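You operate a simulated robot arm through the tools that you are given. There is no shell and no other tool.

The job below is to be done with a simulated two-armed robot. You get a single attempt, and the scene is never put back.

JOB
Uncover the FORM console, clamp disc J2 on it and level it.
Fine: lid into the red CAPS bin; turn both TILT knobs till X and Y show 0; leave it clamped.

Only the result counts: the job must be done as asked and must still hold three seconds after the hand-in. Knocking over, shifting, dropping, spilling or breaking anything else fails it. A push-on lid holds only when it is set on centred and level and pressed home; a screw cap is set on level and turned clockwise until tight.

ROBOT AND FRAMES
Two 7-joint arms with two-finger parallel grippers on one trunk, on a base that drives. Base frame: it is fixed to the floor where the robot stands at the start and does not move with it; the origin is under the middle of the robot, x ahead of it, y to its left, z up; the surface under the hand at the start is at about z = 91.5. Readings come in cm, rad, newtons and seconds.
The left shoulder is at the start at [6, 14.3, 92.6], the right one opposite. With the tool pointing down near the work surface each hand reaches from about 26 to 70 cm from the robot's upright axis, wherever it stands, measured 20 degrees to its own side. Places, roughly: blue measure button [60, -30, 100]; form console [50, -20, 90]; form console seat [50, -20, 100]; form console switch [40, -30, 100]; green tilt knob [50, -10, 100]; orange lid (6x6x4 cm) [70, -50, 90]; red handle [60, -30, 100]; white lid (6x6x4 cm) [50, -20, 100]; white save button [50, -30, 100]; yellow tilt knob [50, -10, 100]. Payload 1.57 kg a hand.
The TCP of each hand is the grasp point between the finger pads, 3 cm short of the fingertips. In the tool frame z runs along the fingers and y along their closing line. The gripper opens to 11 cm. The fingers are 2.4 cm wide and 1.2 cm thick; the gripper's body (4.8 by 11.2 cm) begins 7.8 cm behind the TCP.
Orientation is told as [roll, pitch, yaw] about the base's x, y, z axes, in that order, counted from this pose: with the fingers straight down and closing along the base's y, the tool's x points along the base's -x, its y along +y and its z along -z.

CONTROLS
- The arms move only by the tool arm_command. It takes "left_steps", "right_steps" or both (then of equal length, played together; a hand with none holds still); each is a list of rows, each a list of 7 numbers: the shift along the tool's x, y, z in units of 25 mm (1.0 is 25 mm), then the turn, a rotation vector about the tool's x, y, z in units of 6 degrees (1.0 is 6 degrees), then the gripper command, from -1 (shut) to 1 (fully open), values between in proportion. In form: [[x, y, z, rx, ry, rz, gripper], ...]. A call has 1 to 20 rows; each row shifts and turns the commanded pose from where the row before left it, along the tool's axes as they then stand. A call with a number of a shift or a turn outside -1 to 1 is refused whole. A row lasts 0.2 s, in which the tool goes at most 5 cm and 0.15 rad; a call with a longer step from one row to the next is refused whole, and so is a gripper value outside its range. Where a pose cannot be reached the arm comes as near as it can. A force on the tool above 90 N (or 10 N above the force at the start of the call, whichever is more), or a blocked arm, ends the call early, and 0.2 s more pass. Each finger travels about 4.5 cm/s and halts on what it meets, pressing with about 25 N; the grip force reading is that of the motor and also rises with nothing between the fingers. The clock runs only during rows and for 0.2 s after the last one: add rows that do not move to give the fingers time. The reply holds the time, the measured pose of the TCP, the force on the tool along the base axes, the opening and the grip force, in the units named above and with some noise, with the torque about the TCP (base axes, N m) and any sound that the robot's microphone picked up.
- Cameras (640 x 400 px; columns grow to the right, rows downward): "scene" is now at [3.91, -4.67, 154.1]; the picture's right is [-0.56, -0.83, 0.00], its down [-0.59, 0.40, -0.70] and it looks along [0.58, -0.39, -0.71] (base axes); focal length 272 px, centre (320, 200). "left" rides on the left gripper at [7, -1.6, -14.1] in its tool frame; the picture's right is [0.23, 0.97, 0.00], its down [-0.85, 0.20, -0.48] and it looks along [-0.47, 0.11, 0.88] (tool axes); focal length 222 px, centre (320, 200). "right" rides on the right gripper at [7, 1.6, -14.1] in its tool frame; the picture's right is [-0.23, 0.97, 0.00], its down [-0.85, -0.20, -0.48] and it looks along [-0.47, -0.11, 0.88] (tool axes); focal length 222 px, centre (320, 200). There is no depth. A picture from a camera that has moved, and an enlarged one, comes with that camera's place and axes in the base frame and with its lens.
- camera(camera): a new picture of that camera. It takes no simulated time.
- slide_trunk(by): slides the trunk up (or, below 0, down) by that many cm; the arms and the scene camera ride with it, the base frame stays. It gives what a move gives, with no picture.
- drive_base(legs): drives the robot by 1 to 6 legs, each [ahead, left, turn to the left] in cm, cm and rad, along the robot's own axes; the way and the turn of a leg run together, so that a leg with both is an arc; at most 150 cm and 3.142 rad a leg. The arms and the cameras ride along, it lands a little off, and it stops where it bumps. It gives what a move gives.
- turn_head(pan, tilt): turns the head with the scene camera to pan (to the left, within 1.501 rad either way) and tilt (down, from -0.506 to 1.204), counted from straight ahead of the robot. It gives what a move gives.
- zoom(camera, box): a new picture of the part [left, top, right, bottom] of that camera's present view, enlarged. It takes no simulated time.
- finish_job(): hands the job in; it is judged then, once.

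Nothing tells you exact positions but the pictures and the camera data. Unless the task says otherwise, let go and move clear before handing in.

The tools are called after "Request:" as a command line: name --argument value ..., lists and objects as JSON in quotes. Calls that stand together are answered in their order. arm_command: Moves the arms, as the interface text tells. Its arguments: {"type":"object","properties":{"left_steps":{"type":"array"},"right_steps":{"type":"array"}},"required":[]} The other tools are called the same way: slide_trunk (by) slides the trunk up or down; drive_base (legs) drives the base; turn_head (pan, tilt) turns the head that bears the scene camera; camera (camera) takes a picture; zoom (camera, box) takes an enlarged picture of a part of a camera's view; finish_job () hands the job in.

At the start:

```text
clock: 0.0
left_eef_pos: [38.97, -0.2, 99.97]
left_orientation: [0.0, -0.001, 0.001]
left_force: [-0.4, -0.3, 0.3]
left_torque: [-0.01, -0.04, 0.01]
left_width: 11.01
left_finger_force: 0.0
right_eef_pos: [49.03, -37.0, 99.97]
right_orientation: [-0.001, -0.002, -0.001]
right_force: [0.0, -0.1, 0.2]
right_torque: [-0.01, 0.03, -0.02]
right_width: 11.01
right_finger_force: 0.0
trunk travel left (down, up): [-52.5, 6.5]
robot x, y, heading: [0.03, 0.49, -0.001]
head pan, tilt: [-0.59, 0.791]
```

scene: 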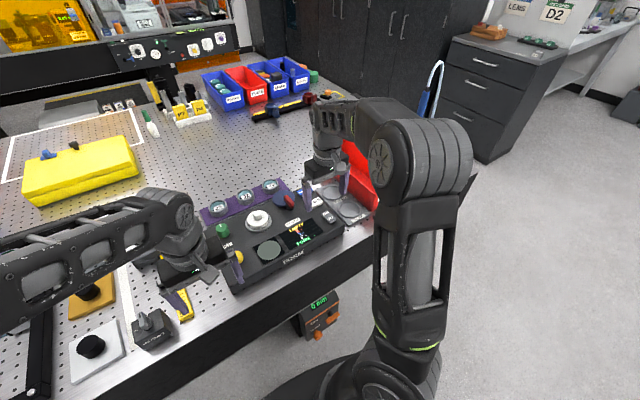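
right: 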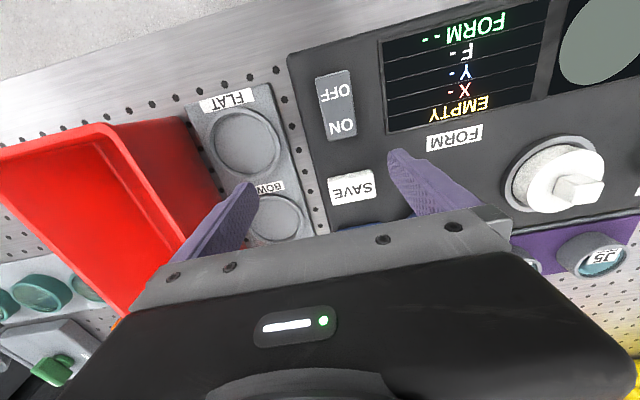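
left: 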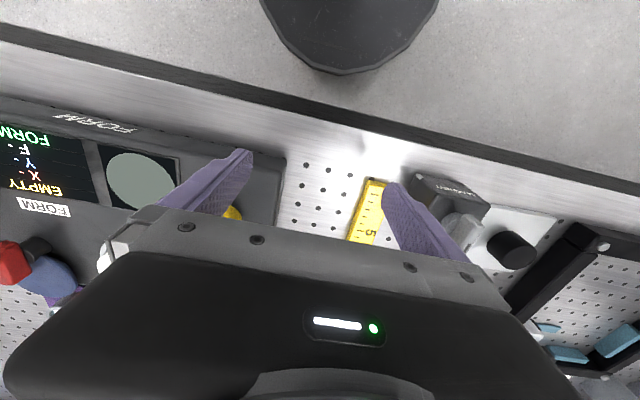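

I see the FORM console ahead-right with a white lid on its seat, a purple rack of discs behind it, and the red bin to its right. I'll enlarge the scene view to read the labels before moving anything.

Request:
zoom --camera "scene" --box '[190, 160, 390, 285]'

Request:
zoom --camera "scene" --box '[180, 50, 380, 175]'

Request:
zoom --camera "scene" --box '[0, 100, 200, 225]'

Request:
zoom --camera "right" --box '[320, 40, 640, 240]'

```text
3.20 times, centred on (290, 222) of scene
camera zoom: at [3.91, -4.67, 154.1], right [-0.56, -0.83, 0.0], down [-0.59, 0.4, -0.7], along [0.58, -0.39, -0.71], focal length 869 px, centre (416, 128)
```

zoom: 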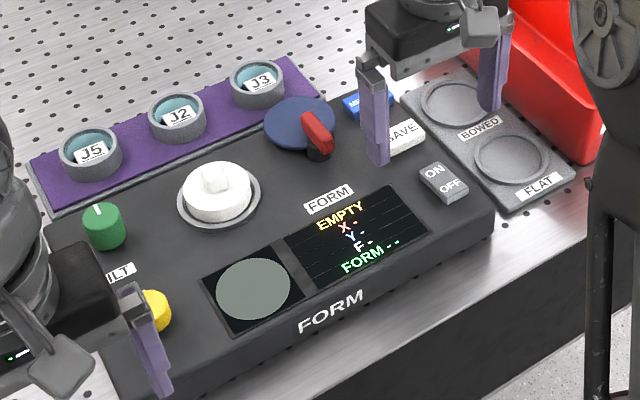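

```text
3.20 times, centred on (280, 112) of scene
camera zoom: at [3.91, -4.67, 154.1], right [-0.56, -0.83, 0.0], down [-0.59, 0.4, -0.7], along [0.58, -0.39, -0.71], focal length 869 px, centre (448, 480)
```

zoom: 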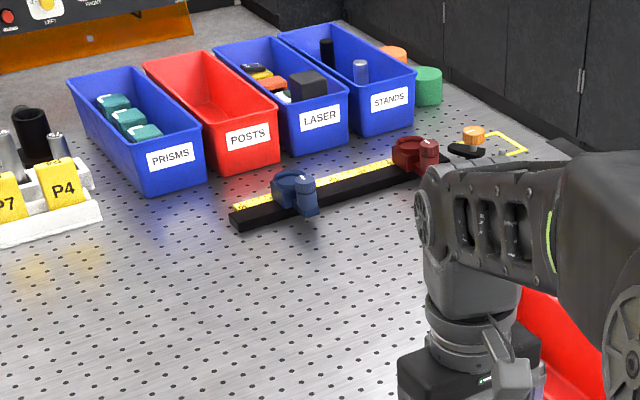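

```text
3.20 times, centred on (100, 162) of scene
camera zoom: at [3.91, -4.67, 154.1], right [-0.56, -0.83, 0.0], down [-0.59, 0.4, -0.7], along [0.58, -0.39, -0.71], focal length 869 px, centre (1024, 320)
```

zoom: 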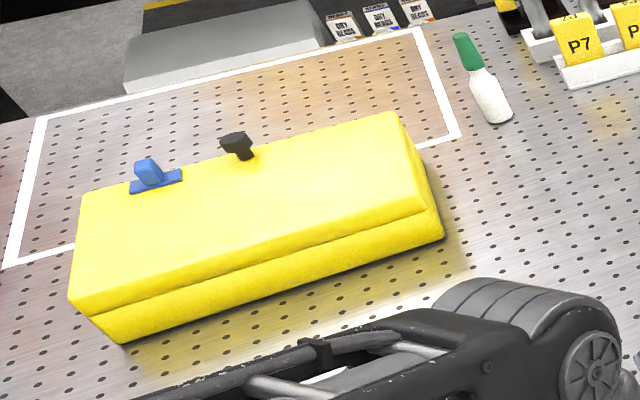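

```text
2.00 times, centred on (480, 140) of right
camera zoom: at [42.16, -35.22, 114.13], right [0.23, 0.97, 0.0], down [0.85, -0.2, 0.48], along [0.47, -0.11, -0.88], focal length 444 px, centre (0, 320)
```

zoom: 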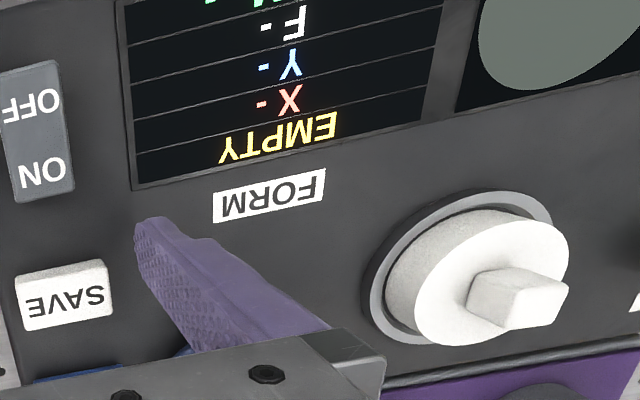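

The near red bin's label is hidden, and my hands block part of the console. I'll lift both hands and swing them outward to clear the view.

Request:
arm_command --left_steps '[[0, 0, -1, 0, 0, 0, 1], [0, 0, -1, 0, 0, 0, 1], [0, 0, -1, 0, 0, 0, 1], [0, 0, -1, 0, 0, 0, 1], [0, 1, -1, 0, 0, 0, 1], [0, 1, 0, 0, 0, 0, 1], [0, 1, 0, 0, 0, 0, 1], [0, 1, 0, 0, 0, 0, 1], [0, 1, 0, 0, 0, 0, 1], [0, 1, 0, 0, 0, 0, 1], [0, 0, 0, 0, 0, 0, 1]]' --right_steps '[[0, 0, -1, 0, 0, 0, 1], [0, 0, -1, 0, 0, 0, 1], [0, 0, -1, 0, 0, 0, 1], [0, 0, -1, 0, 0, 0, 1], [1, 0, -1, 0, 0, 0, 1], [1, 0, -1, 0, 0, 0, 1], [1, 0, -1, 0, 0, 0, 1], [1, 0, 0, 0, 0, 0, 1], [1, 0, 0, 0, 0, 0, 1], [0, 0, 0, 0, 0, 0, 1], [0, 0, 0, 0, 0, 0, 1]]'

Request:
turn_head --pan -0.5 --tilt 0.9

Request:
camera --camera "scene"

Request:
camera --camera "right"

Request:
camera --camera "left"

```text
clock: 2.4
left_eef_pos: [38.97, 14.73, 112.72]
left_orientation: [0.0, -0.001, 0.0]
left_force: [0.5, 0.0, -0.3]
left_torque: [0.02, 0.03, -0.01]
left_width: 11.02
left_finger_force: 0.0
left hand out of reach, approached as far as the arm can: row 5
right_eef_pos: [43.23, -36.82, 110.6]
right_orientation: [-0.003, -0.001, -0.002]
right_force: [-0.3, 0.4, 0.3]
right_torque: [-0.01, -0.02, -0.03]
right_width: 10.97
right_finger_force: 0.1
right hand out of reach, approached as far as the arm can: row 4, 5, 6, 7, 9
trunk travel left (down, up): [-52.5, 6.5]
robot x, y, heading: [0.19, -0.25, -0.002]
head pan, tilt: [-0.59, 0.791]
```

```text
clock: 3.1
left_eef_pos: [39.03, 14.62, 112.52]
left_orientation: [0.0, -0.001, 0.0]
left_force: [1.3, 0.1, -0.3]
left_torque: [0.05, -0.03, 0.01]
left_width: 11.01
left_finger_force: 0.1
right_eef_pos: [43.15, -36.88, 110.64]
right_orientation: [-0.005, -0.003, -0.001]
right_force: [-0.6, 0.0, 0.4]
right_torque: [-0.02, 0.01, 0.02]
right_width: 10.99
right_finger_force: 0.0
trunk travel left (down, up): [-52.5, 6.5]
robot x, y, heading: [0.25, 0.03, 0.001]
head pan, tilt: [-0.499, 0.901]
```

```text
taken
camera scene: at [3.79, -3.79, 153.24], right [-0.48, -0.88, 0.0], down [-0.69, 0.38, -0.62], along [0.55, -0.3, -0.78], focal length 272 px, centre (320, 200)
```

scene: 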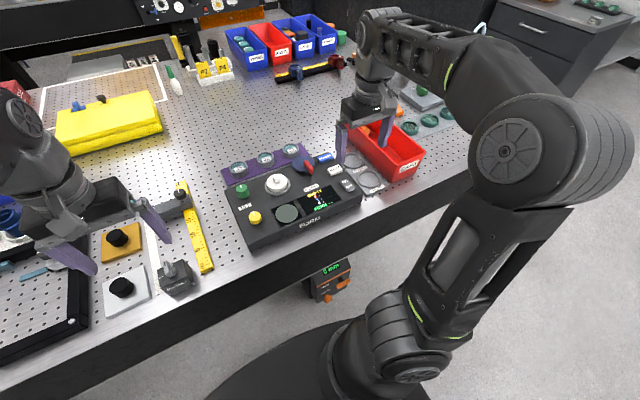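

```text
taken
camera right: at [36.28, -35.09, 124.72], right [0.23, 0.97, 0.0], down [0.85, -0.2, 0.48], along [0.47, -0.11, -0.88], focal length 222 px, centre (320, 200)
```

right: 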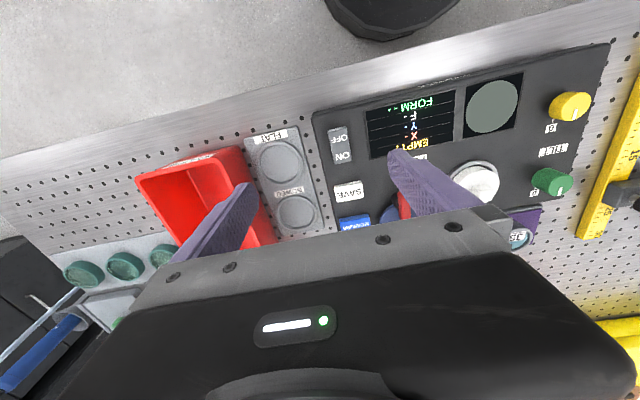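

```text
taken
camera left: at [31.92, 13.15, 126.72], right [-0.23, 0.97, 0.0], down [0.85, 0.2, 0.48], along [0.47, 0.11, -0.88], focal length 222 px, centre (320, 200)
```

left: 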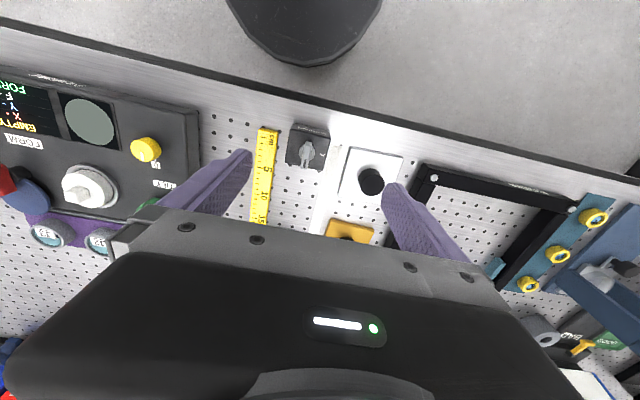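

The console is now clear: yellow and green knobs on its left, red clamp handle with a blue disc at its back right. I'll enlarge it and the red bin.

Request:
zoom --camera "scene" --box '[210, 140, 370, 240]'

Request:
zoom --camera "scene" --box '[320, 90, 480, 190]'

Request:
zoom --camera "right" --box '[320, 40, 640, 240]'

Request:
zoom --camera "left" --box '[0, 50, 320, 250]'

```text
4.00 times, centred on (290, 190) of scene
camera zoom: at [3.79, -3.79, 153.24], right [-0.48, -0.88, 0.0], down [-0.69, 0.38, -0.62], along [0.55, -0.3, -0.78], focal length 1086 px, centre (440, 240)
```

zoom: 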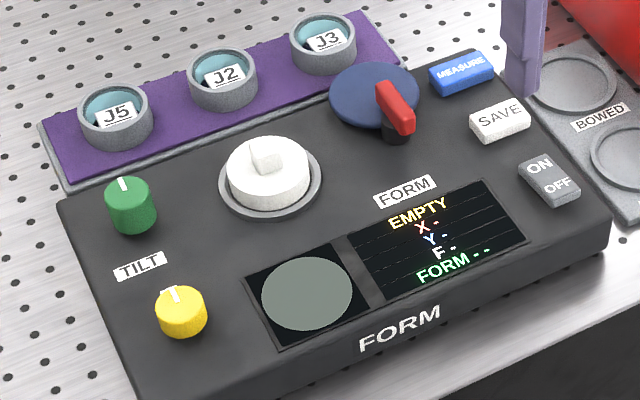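

```text
4.00 times, centred on (400, 140) of scene
camera zoom: at [3.79, -3.79, 153.24], right [-0.48, -0.88, 0.0], down [-0.69, 0.38, -0.62], along [0.55, -0.3, -0.78], focal length 1086 px, centre (0, 440)
```

zoom: 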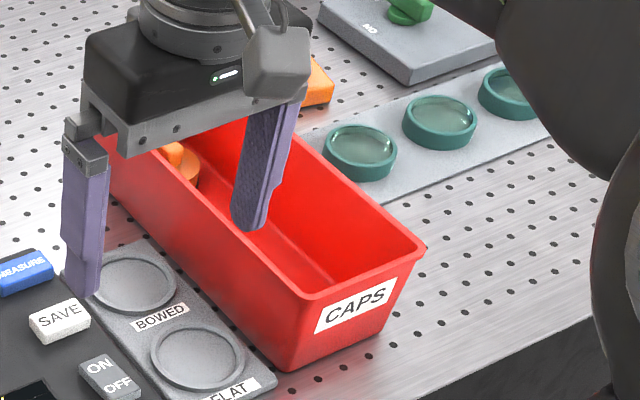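

```text
2.00 times, centred on (480, 140) of right
camera zoom: at [36.28, -35.09, 124.72], right [0.23, 0.97, 0.0], down [0.85, -0.2, 0.48], along [0.47, -0.11, -0.88], focal length 444 px, centre (0, 320)
```

zoom: 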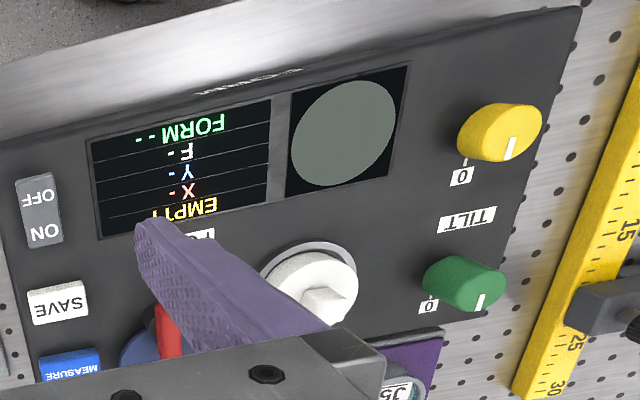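

```text
2.00 times, centred on (160, 150) of left
camera zoom: at [31.92, 13.15, 126.72], right [-0.23, 0.97, 0.0], down [0.85, 0.2, 0.48], along [0.47, 0.11, -0.88], focal length 444 px, centre (640, 300)
```

zoom: 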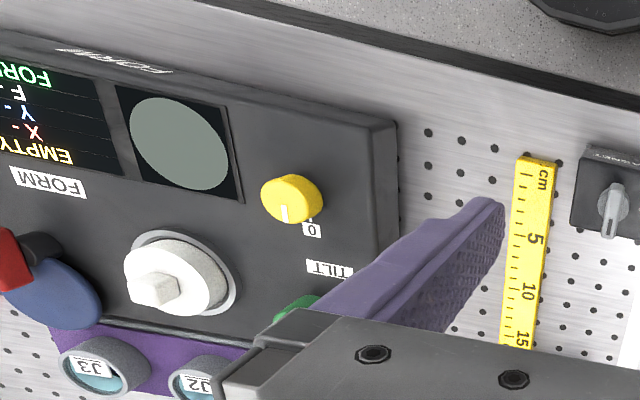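

The near red bin is CAPS (it holds an orange lid at its far end), and J2 is the middle disc in the purple rack at about (67, -19), close to the reach limit. Before driving closer I'll look at the space at the table's near edge.

Request:
turn_head --pan -0.3 --tilt 1.204

Request:
camera --camera "scene"

Request:
zoom --camera "right" --box '[320, 120, 480, 220]'

```text
clock: 3.9
left_eef_pos: [38.96, 14.59, 112.74]
left_orientation: [0.001, 0.001, -0.001]
left_force: [0.0, -0.6, -0.1]
left_torque: [-0.01, 0.0, -0.02]
left_width: 11.01
left_finger_force: 0.1
right_eef_pos: [43.25, -36.74, 110.63]
right_orientation: [-0.004, -0.002, 0.001]
right_force: [0.4, -0.5, -0.8]
right_torque: [0.0, -0.04, -0.01]
right_width: 11.02
right_finger_force: 0.1
trunk travel left (down, up): [-52.5, 6.5]
robot x, y, heading: [-0.02, -0.07, 0.001]
head pan, tilt: [-0.3, 1.201]
```

```text
taken
camera scene: at [2.51, -1.82, 151.26], right [-0.3, -0.96, 0.0], down [-0.89, 0.28, -0.36], along [0.35, -0.11, -0.93], focal length 272 px, centre (320, 200)
```

scene: 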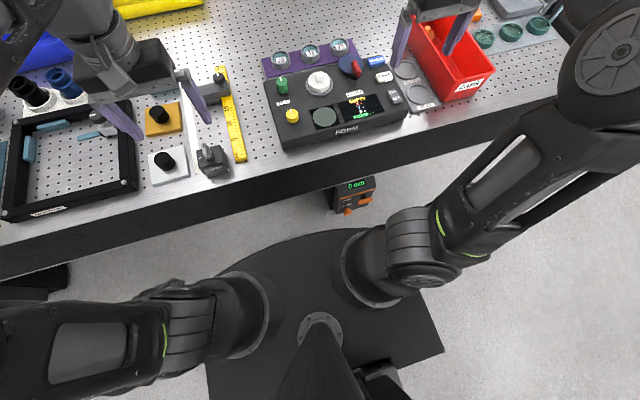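

```text
4.00 times, centred on (400, 170) of right
camera zoom: at [36.29, -35.08, 124.72], right [0.23, 0.97, 0.0], down [0.85, -0.2, 0.48], along [0.47, -0.11, -0.88], focal length 888 px, centre (0, 320)
```

zoom: 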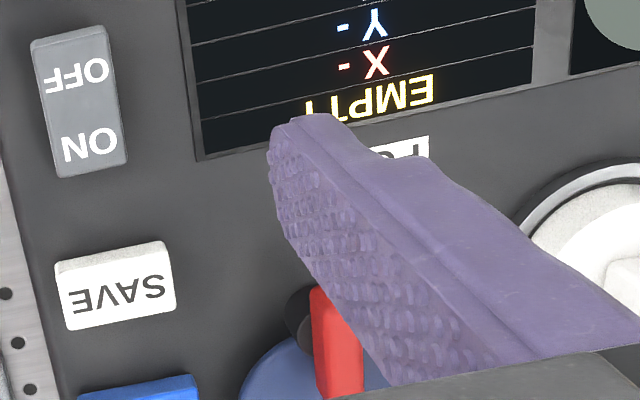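

Everything is in view; the robot's base plate nearly reaches the table edge, and a small device with an orange trim sits beneath the edge. I'll enlarge it to see whether driving forward is safe.

Request:
zoom --camera "scene" --box '[270, 140, 430, 240]'

Request:
zoom --camera "scene" --box '[240, 30, 400, 130]'

Request:
zoom --camera "scene" --box '[380, 0, 540, 100]'

```text
4.00 times, centred on (350, 190) of scene
camera zoom: at [2.51, -1.82, 151.26], right [-0.3, -0.96, 0.0], down [-0.89, 0.28, -0.36], along [0.35, -0.11, -0.93], focal length 1086 px, centre (200, 240)
```

zoom: 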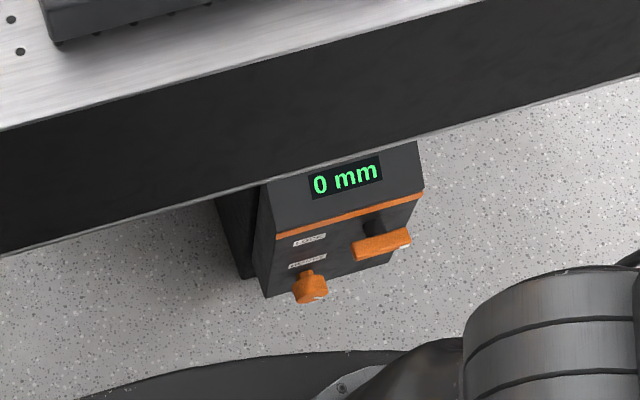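

```text
4.00 times, centred on (320, 80) of scene
camera zoom: at [2.51, -1.82, 151.26], right [-0.3, -0.96, 0.0], down [-0.89, 0.28, -0.36], along [0.35, -0.11, -0.93], focal length 1086 px, centre (320, 680)
```

zoom: 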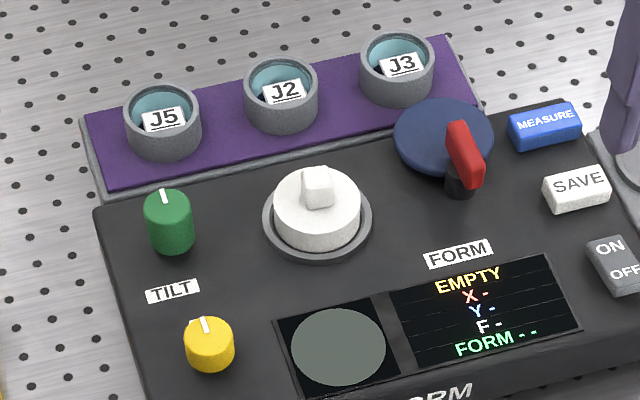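

```text
4.00 times, centred on (460, 50) of scene
camera zoom: at [2.51, -1.82, 151.26], right [-0.3, -0.96, 0.0], down [-0.89, 0.28, -0.36], along [0.35, -0.11, -0.93], focal length 1086 px, centre (-240, 800)
```

zoom: 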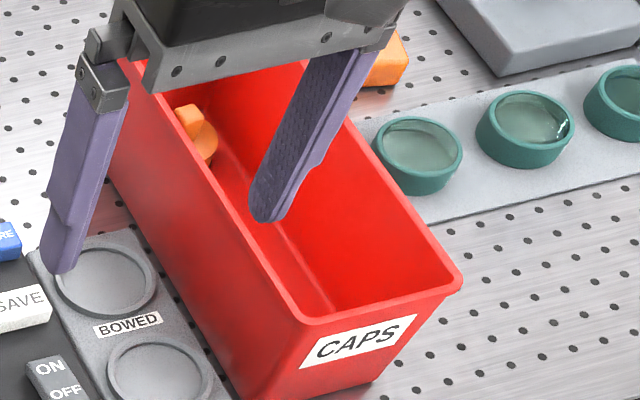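

The device is a height controller mounted under the table apron, well clear of the base plate, so a short drive is fine. I'll move 6 cm ahead and 8 cm right to bring the rack, console and bin into comfortable reach of the right arm.

Request:
drive_base --legs '[[0, -8, 0], [6, 0, 0]]'

Request:
camera --camera "scene"

Request:
camera --camera "right"

Request:
camera --camera "left"

```text
clock: 5.5
left_eef_pos: [45.08, 6.77, 112.58]
left_orientation: [0.001, 0.0, -0.002]
left_force: [0.7, -0.4, -0.3]
left_torque: [-0.02, 0.03, -0.04]
left_width: 11.0
left_finger_force: 0.0
right_eef_pos: [49.23, -44.85, 110.39]
right_orientation: [-0.004, -0.002, -0.003]
right_force: [0.2, -0.7, 0.4]
right_torque: [0.02, 0.04, -0.02]
right_width: 11.02
right_finger_force: 0.2
trunk travel left (down, up): [-52.5, 6.5]
robot x, y, heading: [5.86, -7.75, -0.0]
head pan, tilt: [-0.3, 1.201]
```

```text
taken
camera scene: at [8.65, -9.84, 151.25], right [-0.3, -0.95, 0.0], down [-0.89, 0.28, -0.36], along [0.34, -0.11, -0.93], focal length 272 px, centre (320, 200)
```

scene: 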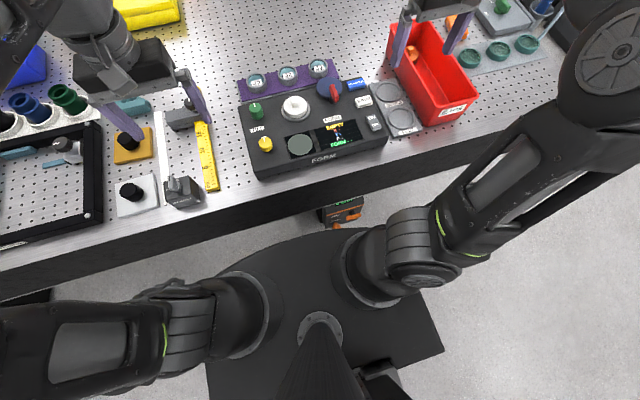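

```text
taken
camera right: at [42.35, -43.15, 124.66], right [0.23, 0.97, 0.0], down [0.85, -0.2, 0.48], along [0.47, -0.11, -0.88], focal length 222 px, centre (320, 200)
```

right: 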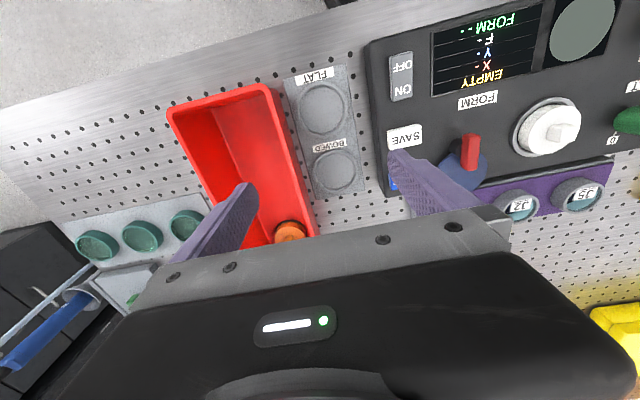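

```text
taken
camera left: at [38.05, 5.09, 126.67], right [-0.23, 0.97, 0.0], down [0.86, 0.2, 0.48], along [0.47, 0.11, -0.88], focal length 222 px, centre (320, 200)
```

left: 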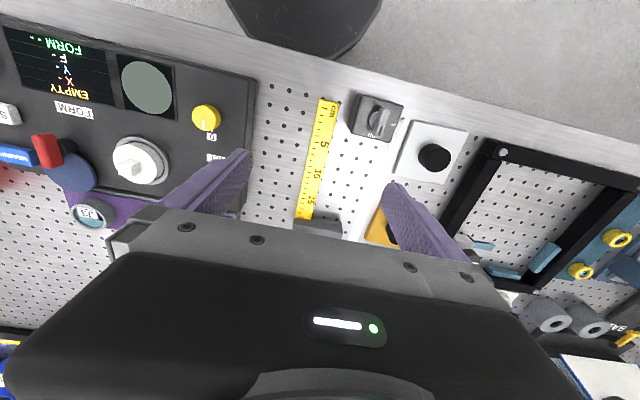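

The drive went as planned and nothing was touched. The console's sides run along the base axes; I take the lid knob to be near (54, -17, 98.5) and J2 near (66, -17), and I'll enlarge these to see how to grip them.

Request:
zoom --camera "right" --box '[440, 80, 600, 180]'

Request:
zoom --camera "left" --box '[20, 80, 260, 230]'

Request:
zoom --camera "right" --box '[380, 140, 620, 240]'

Request:
zoom --camera "scene" --box '[225, 50, 405, 162]'

```text
4.00 times, centred on (520, 130) of right
camera zoom: at [42.35, -43.15, 124.66], right [0.23, 0.97, 0.0], down [0.85, -0.2, 0.48], along [0.47, -0.11, -0.88], focal length 888 px, centre (-480, 480)
```

zoom: 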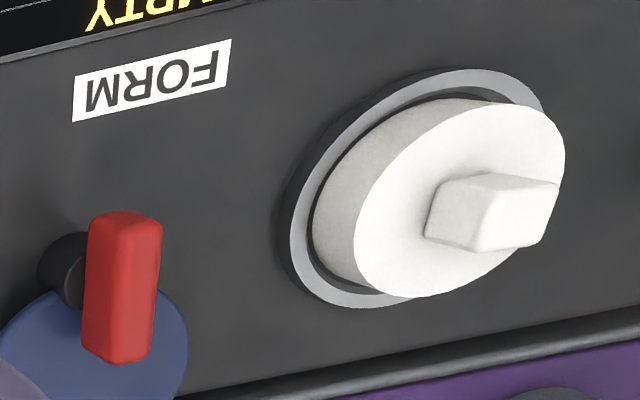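

```text
2.67 times, centred on (140, 155) of left
camera zoom: at [38.05, 5.09, 126.67], right [-0.23, 0.97, 0.0], down [0.86, 0.2, 0.48], along [0.47, 0.11, -0.88], focal length 592 px, centre (800, 320)
```

zoom: 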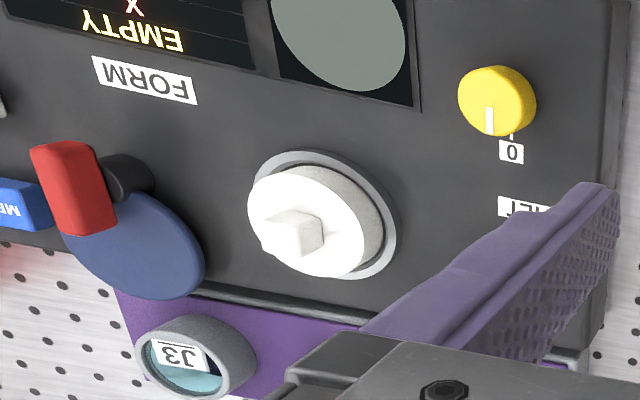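

```text
2.67 times, centred on (500, 190) of right
camera zoom: at [42.35, -43.15, 124.66], right [0.23, 0.97, 0.0], down [0.85, -0.2, 0.48], along [0.47, -0.11, -0.88], focal length 592 px, centre (-160, 227)
```

zoom: 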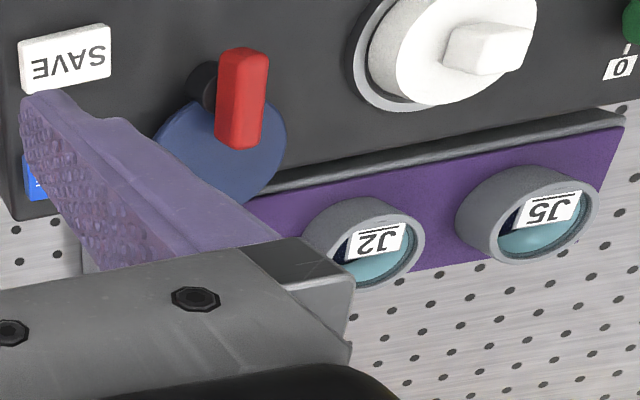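

```text
3.56 times, centred on (315, 106) of scene
camera zoom: at [8.65, -9.84, 151.25], right [-0.3, -0.95, 0.0], down [-0.89, 0.28, -0.36], along [0.34, -0.11, -0.93], focal length 965 px, centre (338, 534)
```

zoom: 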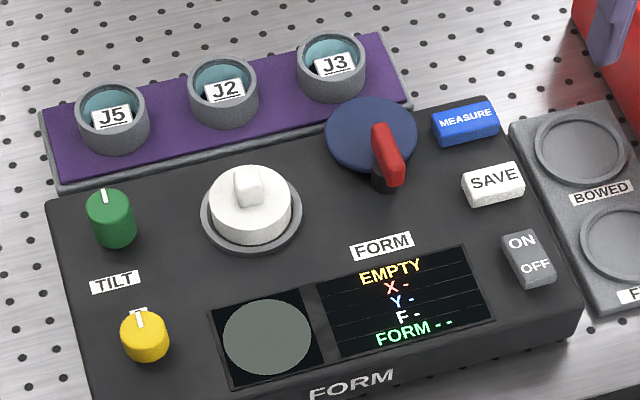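

The lid has a roughly 2 cm square knob, top at about (54, -17, 99.1) with its plate at z about 97.5. I'll bring the right hand above it with the fingers part-open and check the alignment before descending.

Request:
arm_command --right_steps '[[-0.16, 0.9267, 0, 0, 0, 0, 0], [-0.16, 0.9267, 0, 0, 0, 0, 0], [-0.16, 0.9267, 0, 0, 0, 0, 0], [-0.16, 0.9267, 0, 0, 0, 0, 0], [-0.16, 0.9267, 0, 0, 0, 0, 0], [-0.16, 0.9267, 0, 0, 0, 0, 0], [-0.16, 0.9267, 0, 0, 0, 0, 0], [-0.16, 0.9267, 0, 0, 0, 0, 0], [-0.16, 0.9267, 0, 0, 0, 0, 0], [-0.16, 0.9267, 0, 0, 0, 0, 0], [-0.16, 0.9267, 0, 0, 0, 0, 0], [-0.16, 0.9267, 0, 0, 0, 0, 0], [0, 0, 0.5, 0, 0, 0, 0], [0, 0, 0.5, 0, 0, 0, 0], [0, 0, 0.5, 0, 0, 0, 0], [0, 0, 0.5, 0, 0, 0, 0], [0, 0, 0, 0, 0, 0, 0]]'

Request:
camera --camera "right"

Request:
camera --camera "left"

Request:
camera --camera "scene"

```text
clock: 9.1
left_eef_pos: [44.9, 6.6, 112.58]
left_orientation: [0.001, 0.0, -0.001]
left_force: [0.0, -0.6, -0.1]
left_torque: [0.02, -0.03, 0.01]
left_width: 11.0
left_finger_force: 0.1
right_eef_pos: [53.99, -17.03, 105.46]
right_orientation: [-0.003, -0.002, -0.003]
right_force: [0.0, 0.7, -0.2]
right_torque: [0.0, 0.01, -0.01]
right_width: 5.52
right_finger_force: 0.1
trunk travel left (down, up): [-52.5, 6.5]
robot x, y, heading: [5.81, -7.95, -0.007]
head pan, tilt: [-0.3, 1.201]
```

```text
taken
camera right: at [47.08, -15.32, 119.65], right [0.23, 0.97, 0.0], down [0.85, -0.2, 0.48], along [0.47, -0.11, -0.88], focal length 222 px, centre (320, 200)
```

right: 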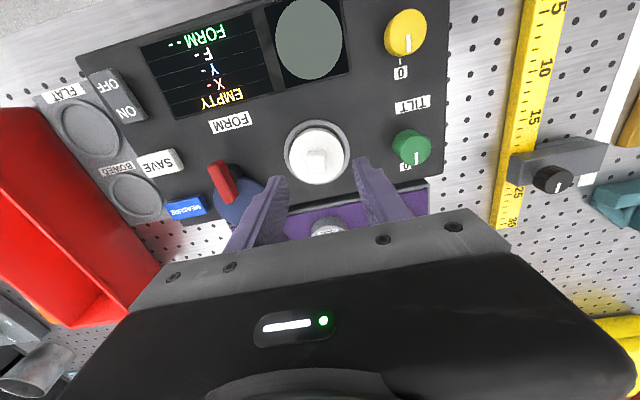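

```text
taken
camera left: at [37.88, 5.1, 126.72], right [-0.23, 0.97, 0.0], down [0.85, 0.2, 0.48], along [0.47, 0.11, -0.88], focal length 222 px, centre (320, 200)
```

left: 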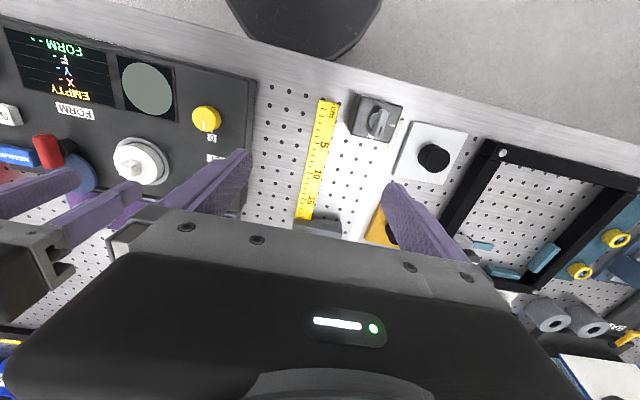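

```text
taken
camera scene: at [8.45, -9.84, 151.26], right [-0.3, -0.95, 0.0], down [-0.89, 0.28, -0.36], along [0.35, -0.11, -0.93], focal length 272 px, centre (320, 200)
```

scene: 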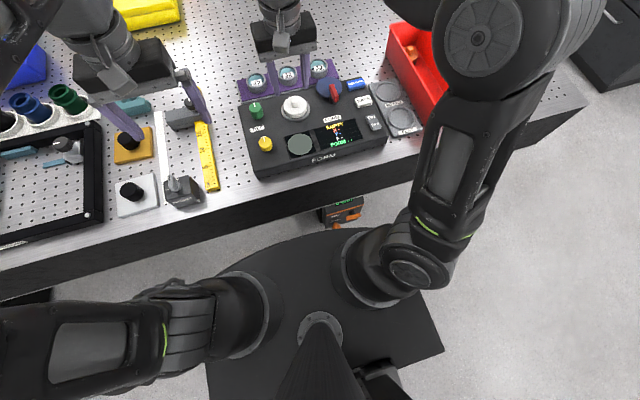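

The hand is over the lid at z 105.5 with the fingers straddling it. I'll enlarge the right view to check centring and the knob's angle.

Request:
zoom --camera "right" --box '[240, 100, 400, 200]'

Request:
zoom --camera "right" --box '[160, 130, 320, 230]'

Request:
zoom --camera "right" --box '[300, 160, 460, 260]'

```text
4.00 times, centred on (320, 150) of right
camera zoom: at [47.08, -15.32, 119.65], right [0.23, 0.97, 0.0], down [0.85, -0.2, 0.48], along [0.47, -0.11, -0.88], focal length 888 px, centre (320, 400)
```

zoom: 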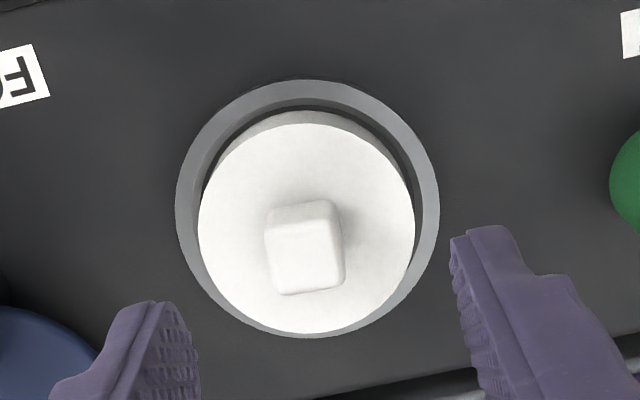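

```text
4.00 times, centred on (240, 180) of right
camera zoom: at [47.08, -15.32, 119.65], right [0.23, 0.97, 0.0], down [0.85, -0.2, 0.48], along [0.47, -0.11, -0.88], focal length 888 px, centre (640, 280)
```

zoom: 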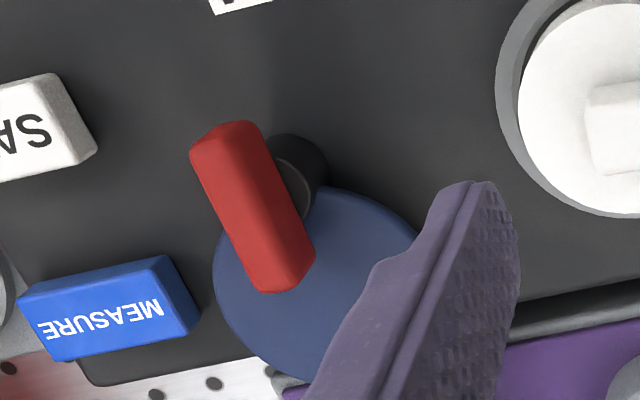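

```text
4.00 times, centred on (380, 210) of right
camera zoom: at [47.08, -15.32, 119.65], right [0.23, 0.97, 0.0], down [0.85, -0.2, 0.48], along [0.47, -0.11, -0.88], focal length 888 px, centre (80, 160)
```

zoom: 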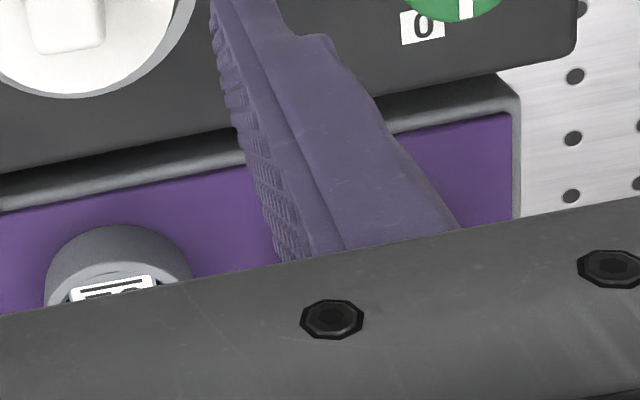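

The knob's centre works out at (54.0, -17.3) and it is nearly square to the base axes. I'll shift 2.5 mm to the right, descend so the fingertips stop just above the plate, and close.

Request:
arm_command --right_steps '[[0, -0.1, 0.3, 0, 0, 0, 0], [0, 0, 0.5, 0, 0, 0, 0], [0, 0, 0.5, 0, 0, 0, 0], [0, 0, 0.3, 0, 0, 0, 0], [0, 0, 0.22, 0, 0, 0, 0], [0, 0, 0, 0, 0, 0, -0.3], [0, 0, 0, 0, 0, 0, -0.6], [0, 0, 0, 0, 0, 0, -1], [0, 0, 0, 0, 0, 0, -1], [0, 0, 0, 0, 0, 0, -1], [0, 0, 0, 0, 0, 0, -1]]'

Request:
camera --camera "right"

```text
clock: 11.5
left_eef_pos: [44.84, 6.6, 112.64]
left_orientation: [0.0, 0.001, -0.001]
left_force: [0.0, -0.7, -0.7]
left_torque: [0.0, 0.03, 0.02]
left_width: 10.99
left_finger_force: 0.0
right_eef_pos: [53.88, -17.43, 100.94]
right_orientation: [-0.003, -0.001, 0.0]
right_force: [0.5, 0.9, 0.1]
right_torque: [-0.04, -0.01, 0.01]
right_width: 1.64
right_finger_force: 24.8
trunk travel left (down, up): [-52.5, 6.5]
robot x, y, heading: [5.94, -8.06, -0.0]
head pan, tilt: [-0.3, 1.201]
```

```text
taken
camera right: at [47.03, -15.63, 115.08], right [0.23, 0.97, 0.0], down [0.85, -0.2, 0.48], along [0.47, -0.11, -0.88], focal length 222 px, centre (320, 200)
```

right: 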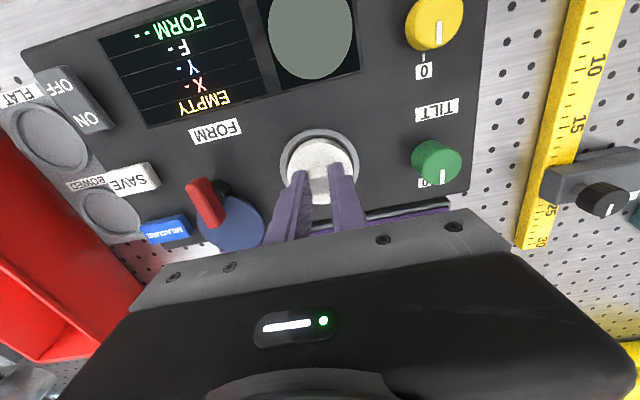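

The fingers hold the knob (1.64 cm, 25 N). I'll lift straight up gently and watch the force.

Request:
arm_command --right_steps '[[0, 0, -0.1, 0, 0, 0, -1], [0, 0, -0.1, 0, 0, 0, -1], [0, 0, -0.2, 0, 0, 0, -1], [0, 0, -0.4, 0, 0, 0, -1], [0, 0, -0.6, 0, 0, 0, -1], [0, 0, -0.8, 0, 0, 0, -1], [0, 0, -0.8, 0, 0, 0, -1], [0, 0, 0, 0, 0, 0, -1]]'

Request:
camera --camera "right"

Request:
camera --camera "left"

```text
clock: 13.3
left_eef_pos: [44.9, 6.75, 112.62]
left_orientation: [0.0, 0.0, 0.0]
left_force: [0.3, 0.1, 0.4]
left_torque: [-0.01, 0.0, 0.03]
left_width: 11.0
left_finger_force: 0.1
right_eef_pos: [53.99, -17.43, 108.37]
right_orientation: [-0.004, -0.002, -0.001]
right_force: [0.3, -0.1, 0.1]
right_torque: [0.01, 0.04, -0.01]
right_width: 1.65
right_finger_force: 25.1
trunk travel left (down, up): [-52.5, 6.5]
robot x, y, heading: [5.99, -8.0, -0.004]
head pan, tilt: [-0.3, 1.201]
```

```text
taken
camera right: at [47.06, -15.66, 122.5], right [0.23, 0.97, 0.0], down [0.85, -0.2, 0.48], along [0.47, -0.11, -0.88], focal length 222 px, centre (320, 200)
```

right: 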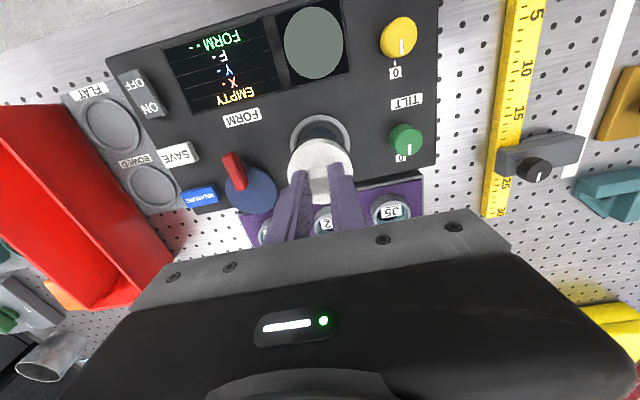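

```text
taken
camera left: at [37.9, 5.1, 126.72], right [-0.23, 0.97, 0.0], down [0.86, 0.2, 0.48], along [0.47, 0.11, -0.88], focal length 222 px, centre (320, 200)
```

left: 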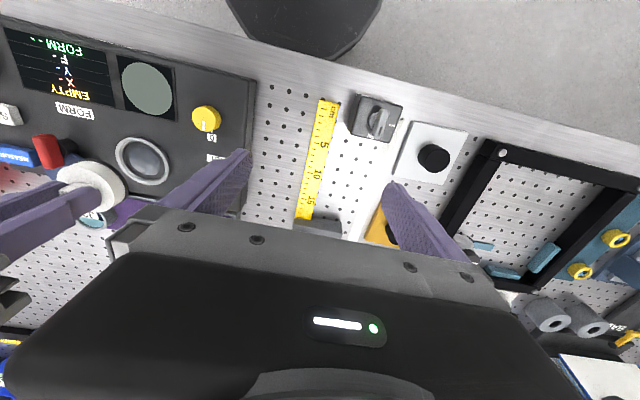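

The lid is off and held securely. The CAPS bin spans roughly x 42–65, y -48 to -59 with its rim near z 99.7, so I'll carry the lid over its near half and check before lowering.

Request:
arm_command --right_steps '[[0.1, -0.91, 0, 0, 0, 0, -1], [0.1, -0.91, 0, 0, 0, 0, -1], [0.1, -0.91, 0, 0, 0, 0, -1], [0.1, -0.91, 0, 0, 0, 0, -1], [0.1, -0.91, 0, 0, 0, 0, -1], [0.1, -0.91, 0, 0, 0, 0, -1], [0.1, -0.91, 0, 0, 0, 0, -1], [0.1, -0.91, 0, 0, 0, 0, -1], [0.1, -0.91, 0, 0, 0, 0, -1], [0.1, -0.91, 0, 0, 0, 0, -1], [0.1, -0.91, 0, 0, 0, 0, -1], [0.1, -0.91, 0, 0, 0, 0, -1], [0.1, -0.91, 0, 0, 0, 0, -1], [0.1, -0.91, 0, 0, 0, 0, -1], [0.1, -0.91, 0, 0, 0, 0, -1], [0.1, -0.91, 0, 0, 0, 0, -1], [0, 0, 0, 0, 0, 0, -1]]'

Request:
camera --camera "right"

Request:
camera --camera "scene"

Request:
camera --camera "left"

```text
clock: 16.9
left_eef_pos: [44.87, 6.53, 112.6]
left_orientation: [-0.001, -0.001, -0.003]
left_force: [-0.1, -0.6, 0.0]
left_torque: [0.02, 0.0, -0.01]
left_width: 11.02
left_finger_force: 0.0
right_eef_pos: [49.94, -53.83, 108.53]
right_orientation: [-0.003, -0.001, -0.002]
right_force: [0.2, -0.2, -0.2]
right_torque: [0.0, -0.01, 0.0]
right_width: 1.65
right_finger_force: 25.3
trunk travel left (down, up): [-52.5, 6.5]
robot x, y, heading: [6.15, -8.0, -0.005]
head pan, tilt: [-0.3, 1.201]
```

```text
taken
camera right: at [42.94, -52.02, 122.61], right [0.23, 0.97, 0.0], down [0.85, -0.2, 0.48], along [0.47, -0.11, -0.88], focal length 222 px, centre (320, 200)
```

right: 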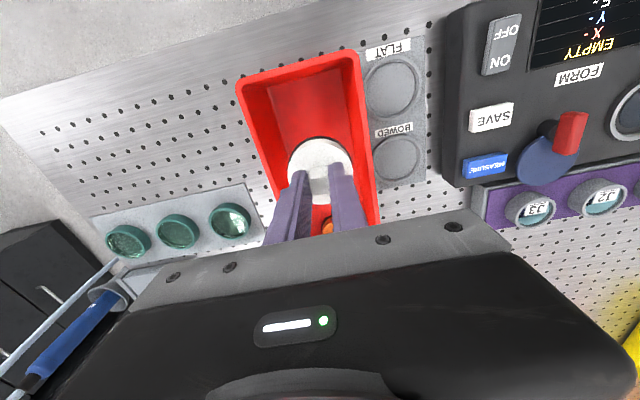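

```text
taken
camera scene: at [8.44, -9.81, 151.26], right [-0.3, -0.95, 0.0], down [-0.89, 0.28, -0.36], along [0.35, -0.11, -0.93], focal length 272 px, centre (320, 200)
```

scene: 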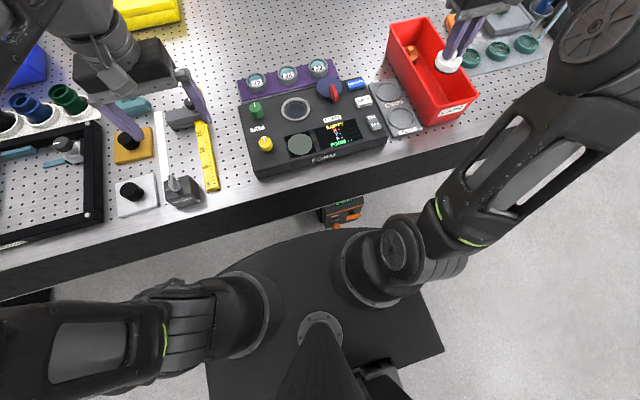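

```text
taken
camera left: at [37.88, 5.12, 126.72], right [-0.23, 0.97, 0.0], down [0.85, 0.2, 0.48], along [0.47, 0.11, -0.88], focal length 222 px, centre (320, 200)
```

left: 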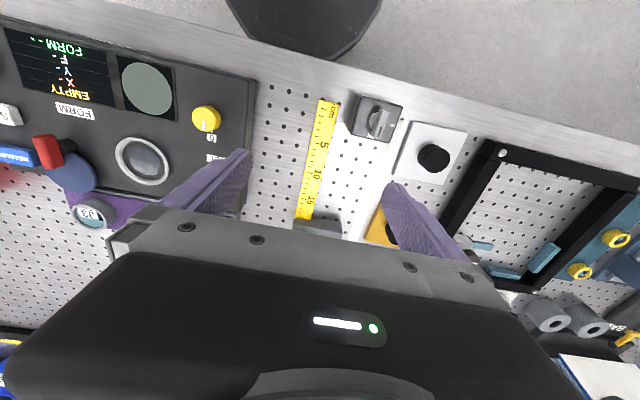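

The lid hangs over the bin's middle line, with clearance on both sides. I'll lower it inside to just above the floor.

Request:
arm_command --right_steps '[[0, -0.08, 0.5, 0, 0, 0, -1], [0, 0, 0.5, 0, 0, 0, -1], [0, 0, 0.5, 0, 0, 0, -1], [0, 0, 0.5, 0, 0, 0, -1], [0, 0, 0.5, 0, 0, 0, -1], [0, 0, 0.5, 0, 0, 0, -1], [0, 0, 0.5, 0, 0, 0, -1], [0, 0, 0.3, 0, 0, 0, -1], [0, 0, 0.17, 0, 0, 0, -1], [0, 0, 0, 0, 0, 0, -1]]'

Request:
camera --camera "right"

Request:
zoom --camera "scene" --box '[380, 0, 540, 140]'

```text
clock: 19.1
left_eef_pos: [44.94, 6.52, 112.54]
left_orientation: [0.0, 0.0, -0.001]
left_force: [0.2, -0.4, -1.1]
left_torque: [0.0, 0.01, 0.0]
left_width: 11.0
left_finger_force: 0.0
right_eef_pos: [50.0, -54.05, 98.49]
right_orientation: [-0.006, -0.004, -0.002]
right_force: [-0.3, 0.2, -0.7]
right_torque: [-0.05, -0.02, -0.03]
right_width: 1.63
right_finger_force: 24.9
trunk travel left (down, up): [-52.5, 6.5]
robot x, y, heading: [6.15, -7.9, -0.004]
head pan, tilt: [-0.3, 1.201]
```

```text
taken
camera right: at [43.04, -52.27, 112.75], right [0.23, 0.97, 0.0], down [0.85, -0.2, 0.48], along [0.47, -0.11, -0.88], focal length 222 px, centre (320, 200)
```

right: 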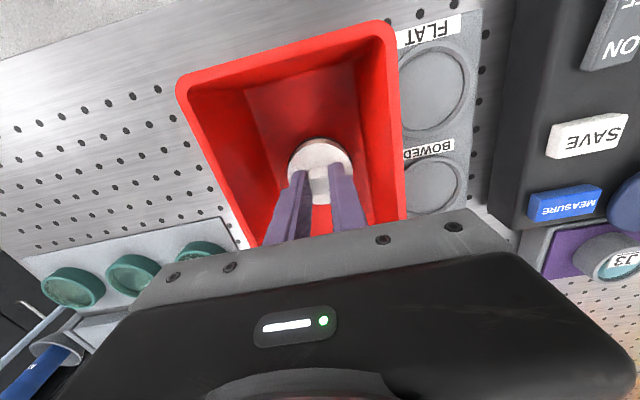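

```text
2.86 times, centred on (460, 70) of scene
camera zoom: at [8.45, -9.84, 151.26], right [-0.3, -0.95, 0.0], down [-0.89, 0.28, -0.36], along [0.35, -0.11, -0.93], focal length 776 px, centre (-80, 571)
```

zoom: 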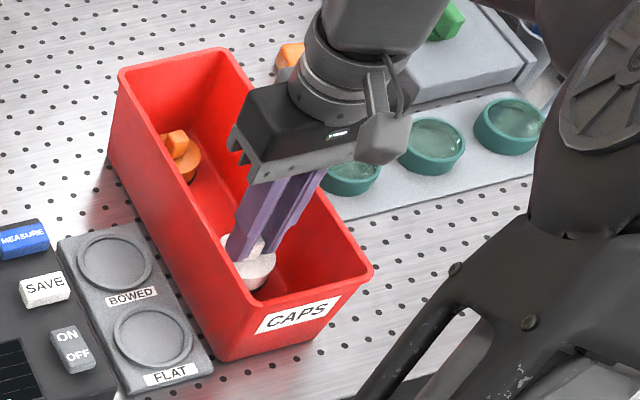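

The lid is inside the bin, just above the floor, with no contact yet. I'll go down a few millimetres until it touches.

Request:
arm_command --right_steps '[[0, 0, 0.06, 0, 0, 0, -1], [0, 0, 0.06, 0, 0, 0, -1], [0, 0, 0, 0, 0, 0, -1]]'

```text
clock: 19.9
left_eef_pos: [44.81, 6.73, 112.51]
left_orientation: [0.001, 0.002, -0.001]
left_force: [0.3, 0.6, -0.1]
left_torque: [0.02, 0.01, -0.05]
left_width: 10.99
left_finger_force: 0.2
right_eef_pos: [49.95, -54.05, 98.24]
right_orientation: [-0.003, -0.002, -0.002]
right_force: [0.0, -0.6, 0.0]
right_torque: [-0.01, -0.02, -0.02]
right_width: 1.64
right_finger_force: 24.7
trunk travel left (down, up): [-52.5, 6.5]
robot x, y, heading: [6.05, -7.92, -0.001]
head pan, tilt: [-0.3, 1.201]
```

The lid has not touched down yet, so I'll keep lowering in 1–2 mm steps.

Request:
arm_command --right_steps '[[0, 0, 0.06, 0, 0, 0, -1], [0, 0, 0.06, 0, 0, 0, -1], [0, 0, 0, 0, 0, 0, -1]]'

```text
clock: 20.7
left_eef_pos: [44.91, 6.73, 112.67]
left_orientation: [0.0, -0.001, -0.002]
left_force: [-0.2, -0.8, 1.0]
left_torque: [0.01, -0.02, -0.02]
left_width: 10.99
left_finger_force: 0.1
right_eef_pos: [50.04, -54.06, 98.1]
right_orientation: [-0.002, -0.002, -0.002]
right_force: [-0.4, 0.1, -0.6]
right_torque: [0.0, 0.02, 0.04]
right_width: 1.65
right_finger_force: 25.1
trunk travel left (down, up): [-52.5, 6.5]
robot x, y, heading: [6.08, -7.76, -0.004]
head pan, tilt: [-0.3, 1.201]
```

Still no contact; a little further down.

Request:
arm_command --right_steps '[[0, 0, 0.05, 0, 0, 0, -1], [0, 0, 0.05, 0, 0, 0, -1], [0, 0, 0, 0, 0, 0, -1]]'

```text
clock: 21.5
left_eef_pos: [44.84, 6.69, 112.52]
left_orientation: [0.001, -0.002, -0.002]
left_force: [1.4, 1.2, 0.0]
left_torque: [-0.02, -0.04, 0.0]
left_width: 11.0
left_finger_force: 0.1
right_eef_pos: [49.93, -54.07, 97.91]
right_orientation: [-0.003, -0.002, -0.001]
right_force: [-0.2, -0.4, -0.1]
right_torque: [0.03, 0.01, 0.0]
right_width: 1.65
right_finger_force: 24.7
trunk travel left (down, up): [-52.5, 6.5]
robot x, y, heading: [5.9, -8.09, 0.001]
head pan, tilt: [-0.3, 1.201]
```

Still free; I'll continue in small steps.

Request:
arm_command --right_steps '[[0, 0, 0.06, 0, 0, 0, -1], [0, 0, 0.06, 0, 0, 0, -1], [0, 0, 0, 0, 0, 0, -1]]'

Request:
zoom --camera "right" --box '[240, 100, 400, 240]'

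```text
clock: 22.3
left_eef_pos: [44.95, 6.68, 112.62]
left_orientation: [0.0, 0.0, -0.002]
left_force: [0.4, 0.4, -0.2]
left_torque: [0.02, 0.01, -0.01]
left_width: 10.98
left_finger_force: 0.1
right_eef_pos: [49.83, -53.95, 97.49]
right_orientation: [-0.003, -0.001, -0.002]
right_force: [0.5, 0.3, -0.2]
right_torque: [0.0, -0.01, 0.01]
right_width: 1.67
right_finger_force: 25.0
trunk travel left (down, up): [-52.5, 6.5]
robot x, y, heading: [6.33, -7.66, 0.001]
head pan, tilt: [-0.3, 1.201]
```

```text
2.86 times, centred on (320, 170) of right
camera zoom: at [42.97, -52.27, 111.59], right [0.23, 0.97, 0.0], down [0.85, -0.2, 0.48], along [0.47, -0.11, -0.88], focal length 635 px, centre (320, 286)
```

zoom: 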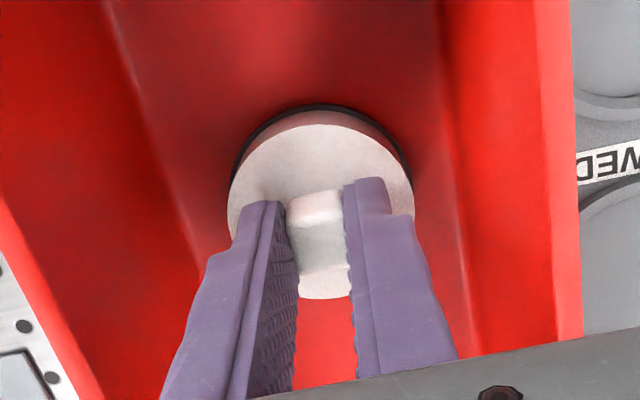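

The lid shows a dark shadow ring beneath it, so it's within a few millimetres of the floor. I'll continue down.

Request:
arm_command --right_steps '[[0, 0, 0.05, 0, 0, 0, -1], [0, 0, 0.05, 0, 0, 0, -1], [0, 0, 0.05, 0, 0, 0, -1], [0, 0, 0, 0, 0, 0, -1]]'

```text
clock: 23.3
left_eef_pos: [44.85, 6.71, 112.65]
left_orientation: [0.0, 0.001, -0.003]
left_force: [0.8, 0.9, -0.8]
left_torque: [-0.02, 0.02, 0.0]
left_width: 11.01
left_finger_force: 0.0
right_eef_pos: [49.97, -54.07, 97.25]
right_orientation: [-0.004, 0.0, -0.004]
right_force: [0.6, 0.0, -0.2]
right_torque: [0.03, 0.02, 0.02]
right_width: 1.62
right_finger_force: 25.5
trunk travel left (down, up): [-52.5, 6.5]
robot x, y, heading: [5.66, -7.92, -0.004]
head pan, tilt: [-0.3, 1.201]
```

Request:
arm_command --right_steps '[[0, 0, 0.05, 0, 0, 0, -1], [0, 0, 0.05, 0, 0, 0, -1], [0, 0, 0, 0, 0, 0, -1]]'

```text
clock: 24.1
left_eef_pos: [44.9, 6.62, 112.66]
left_orientation: [0.0, 0.0, -0.002]
left_force: [0.8, -0.4, 0.5]
left_torque: [-0.02, 0.02, 0.01]
left_width: 11.02
left_finger_force: 0.1
right_eef_pos: [49.85, -54.1, 96.88]
right_orientation: [-0.003, -0.002, -0.004]
right_force: [0.4, -0.1, -0.4]
right_torque: [-0.02, 0.01, 0.01]
right_width: 1.65
right_finger_force: 25.3
trunk travel left (down, up): [-52.5, 6.5]
robot x, y, heading: [6.04, -7.92, 0.001]
head pan, tilt: [-0.3, 1.201]
```

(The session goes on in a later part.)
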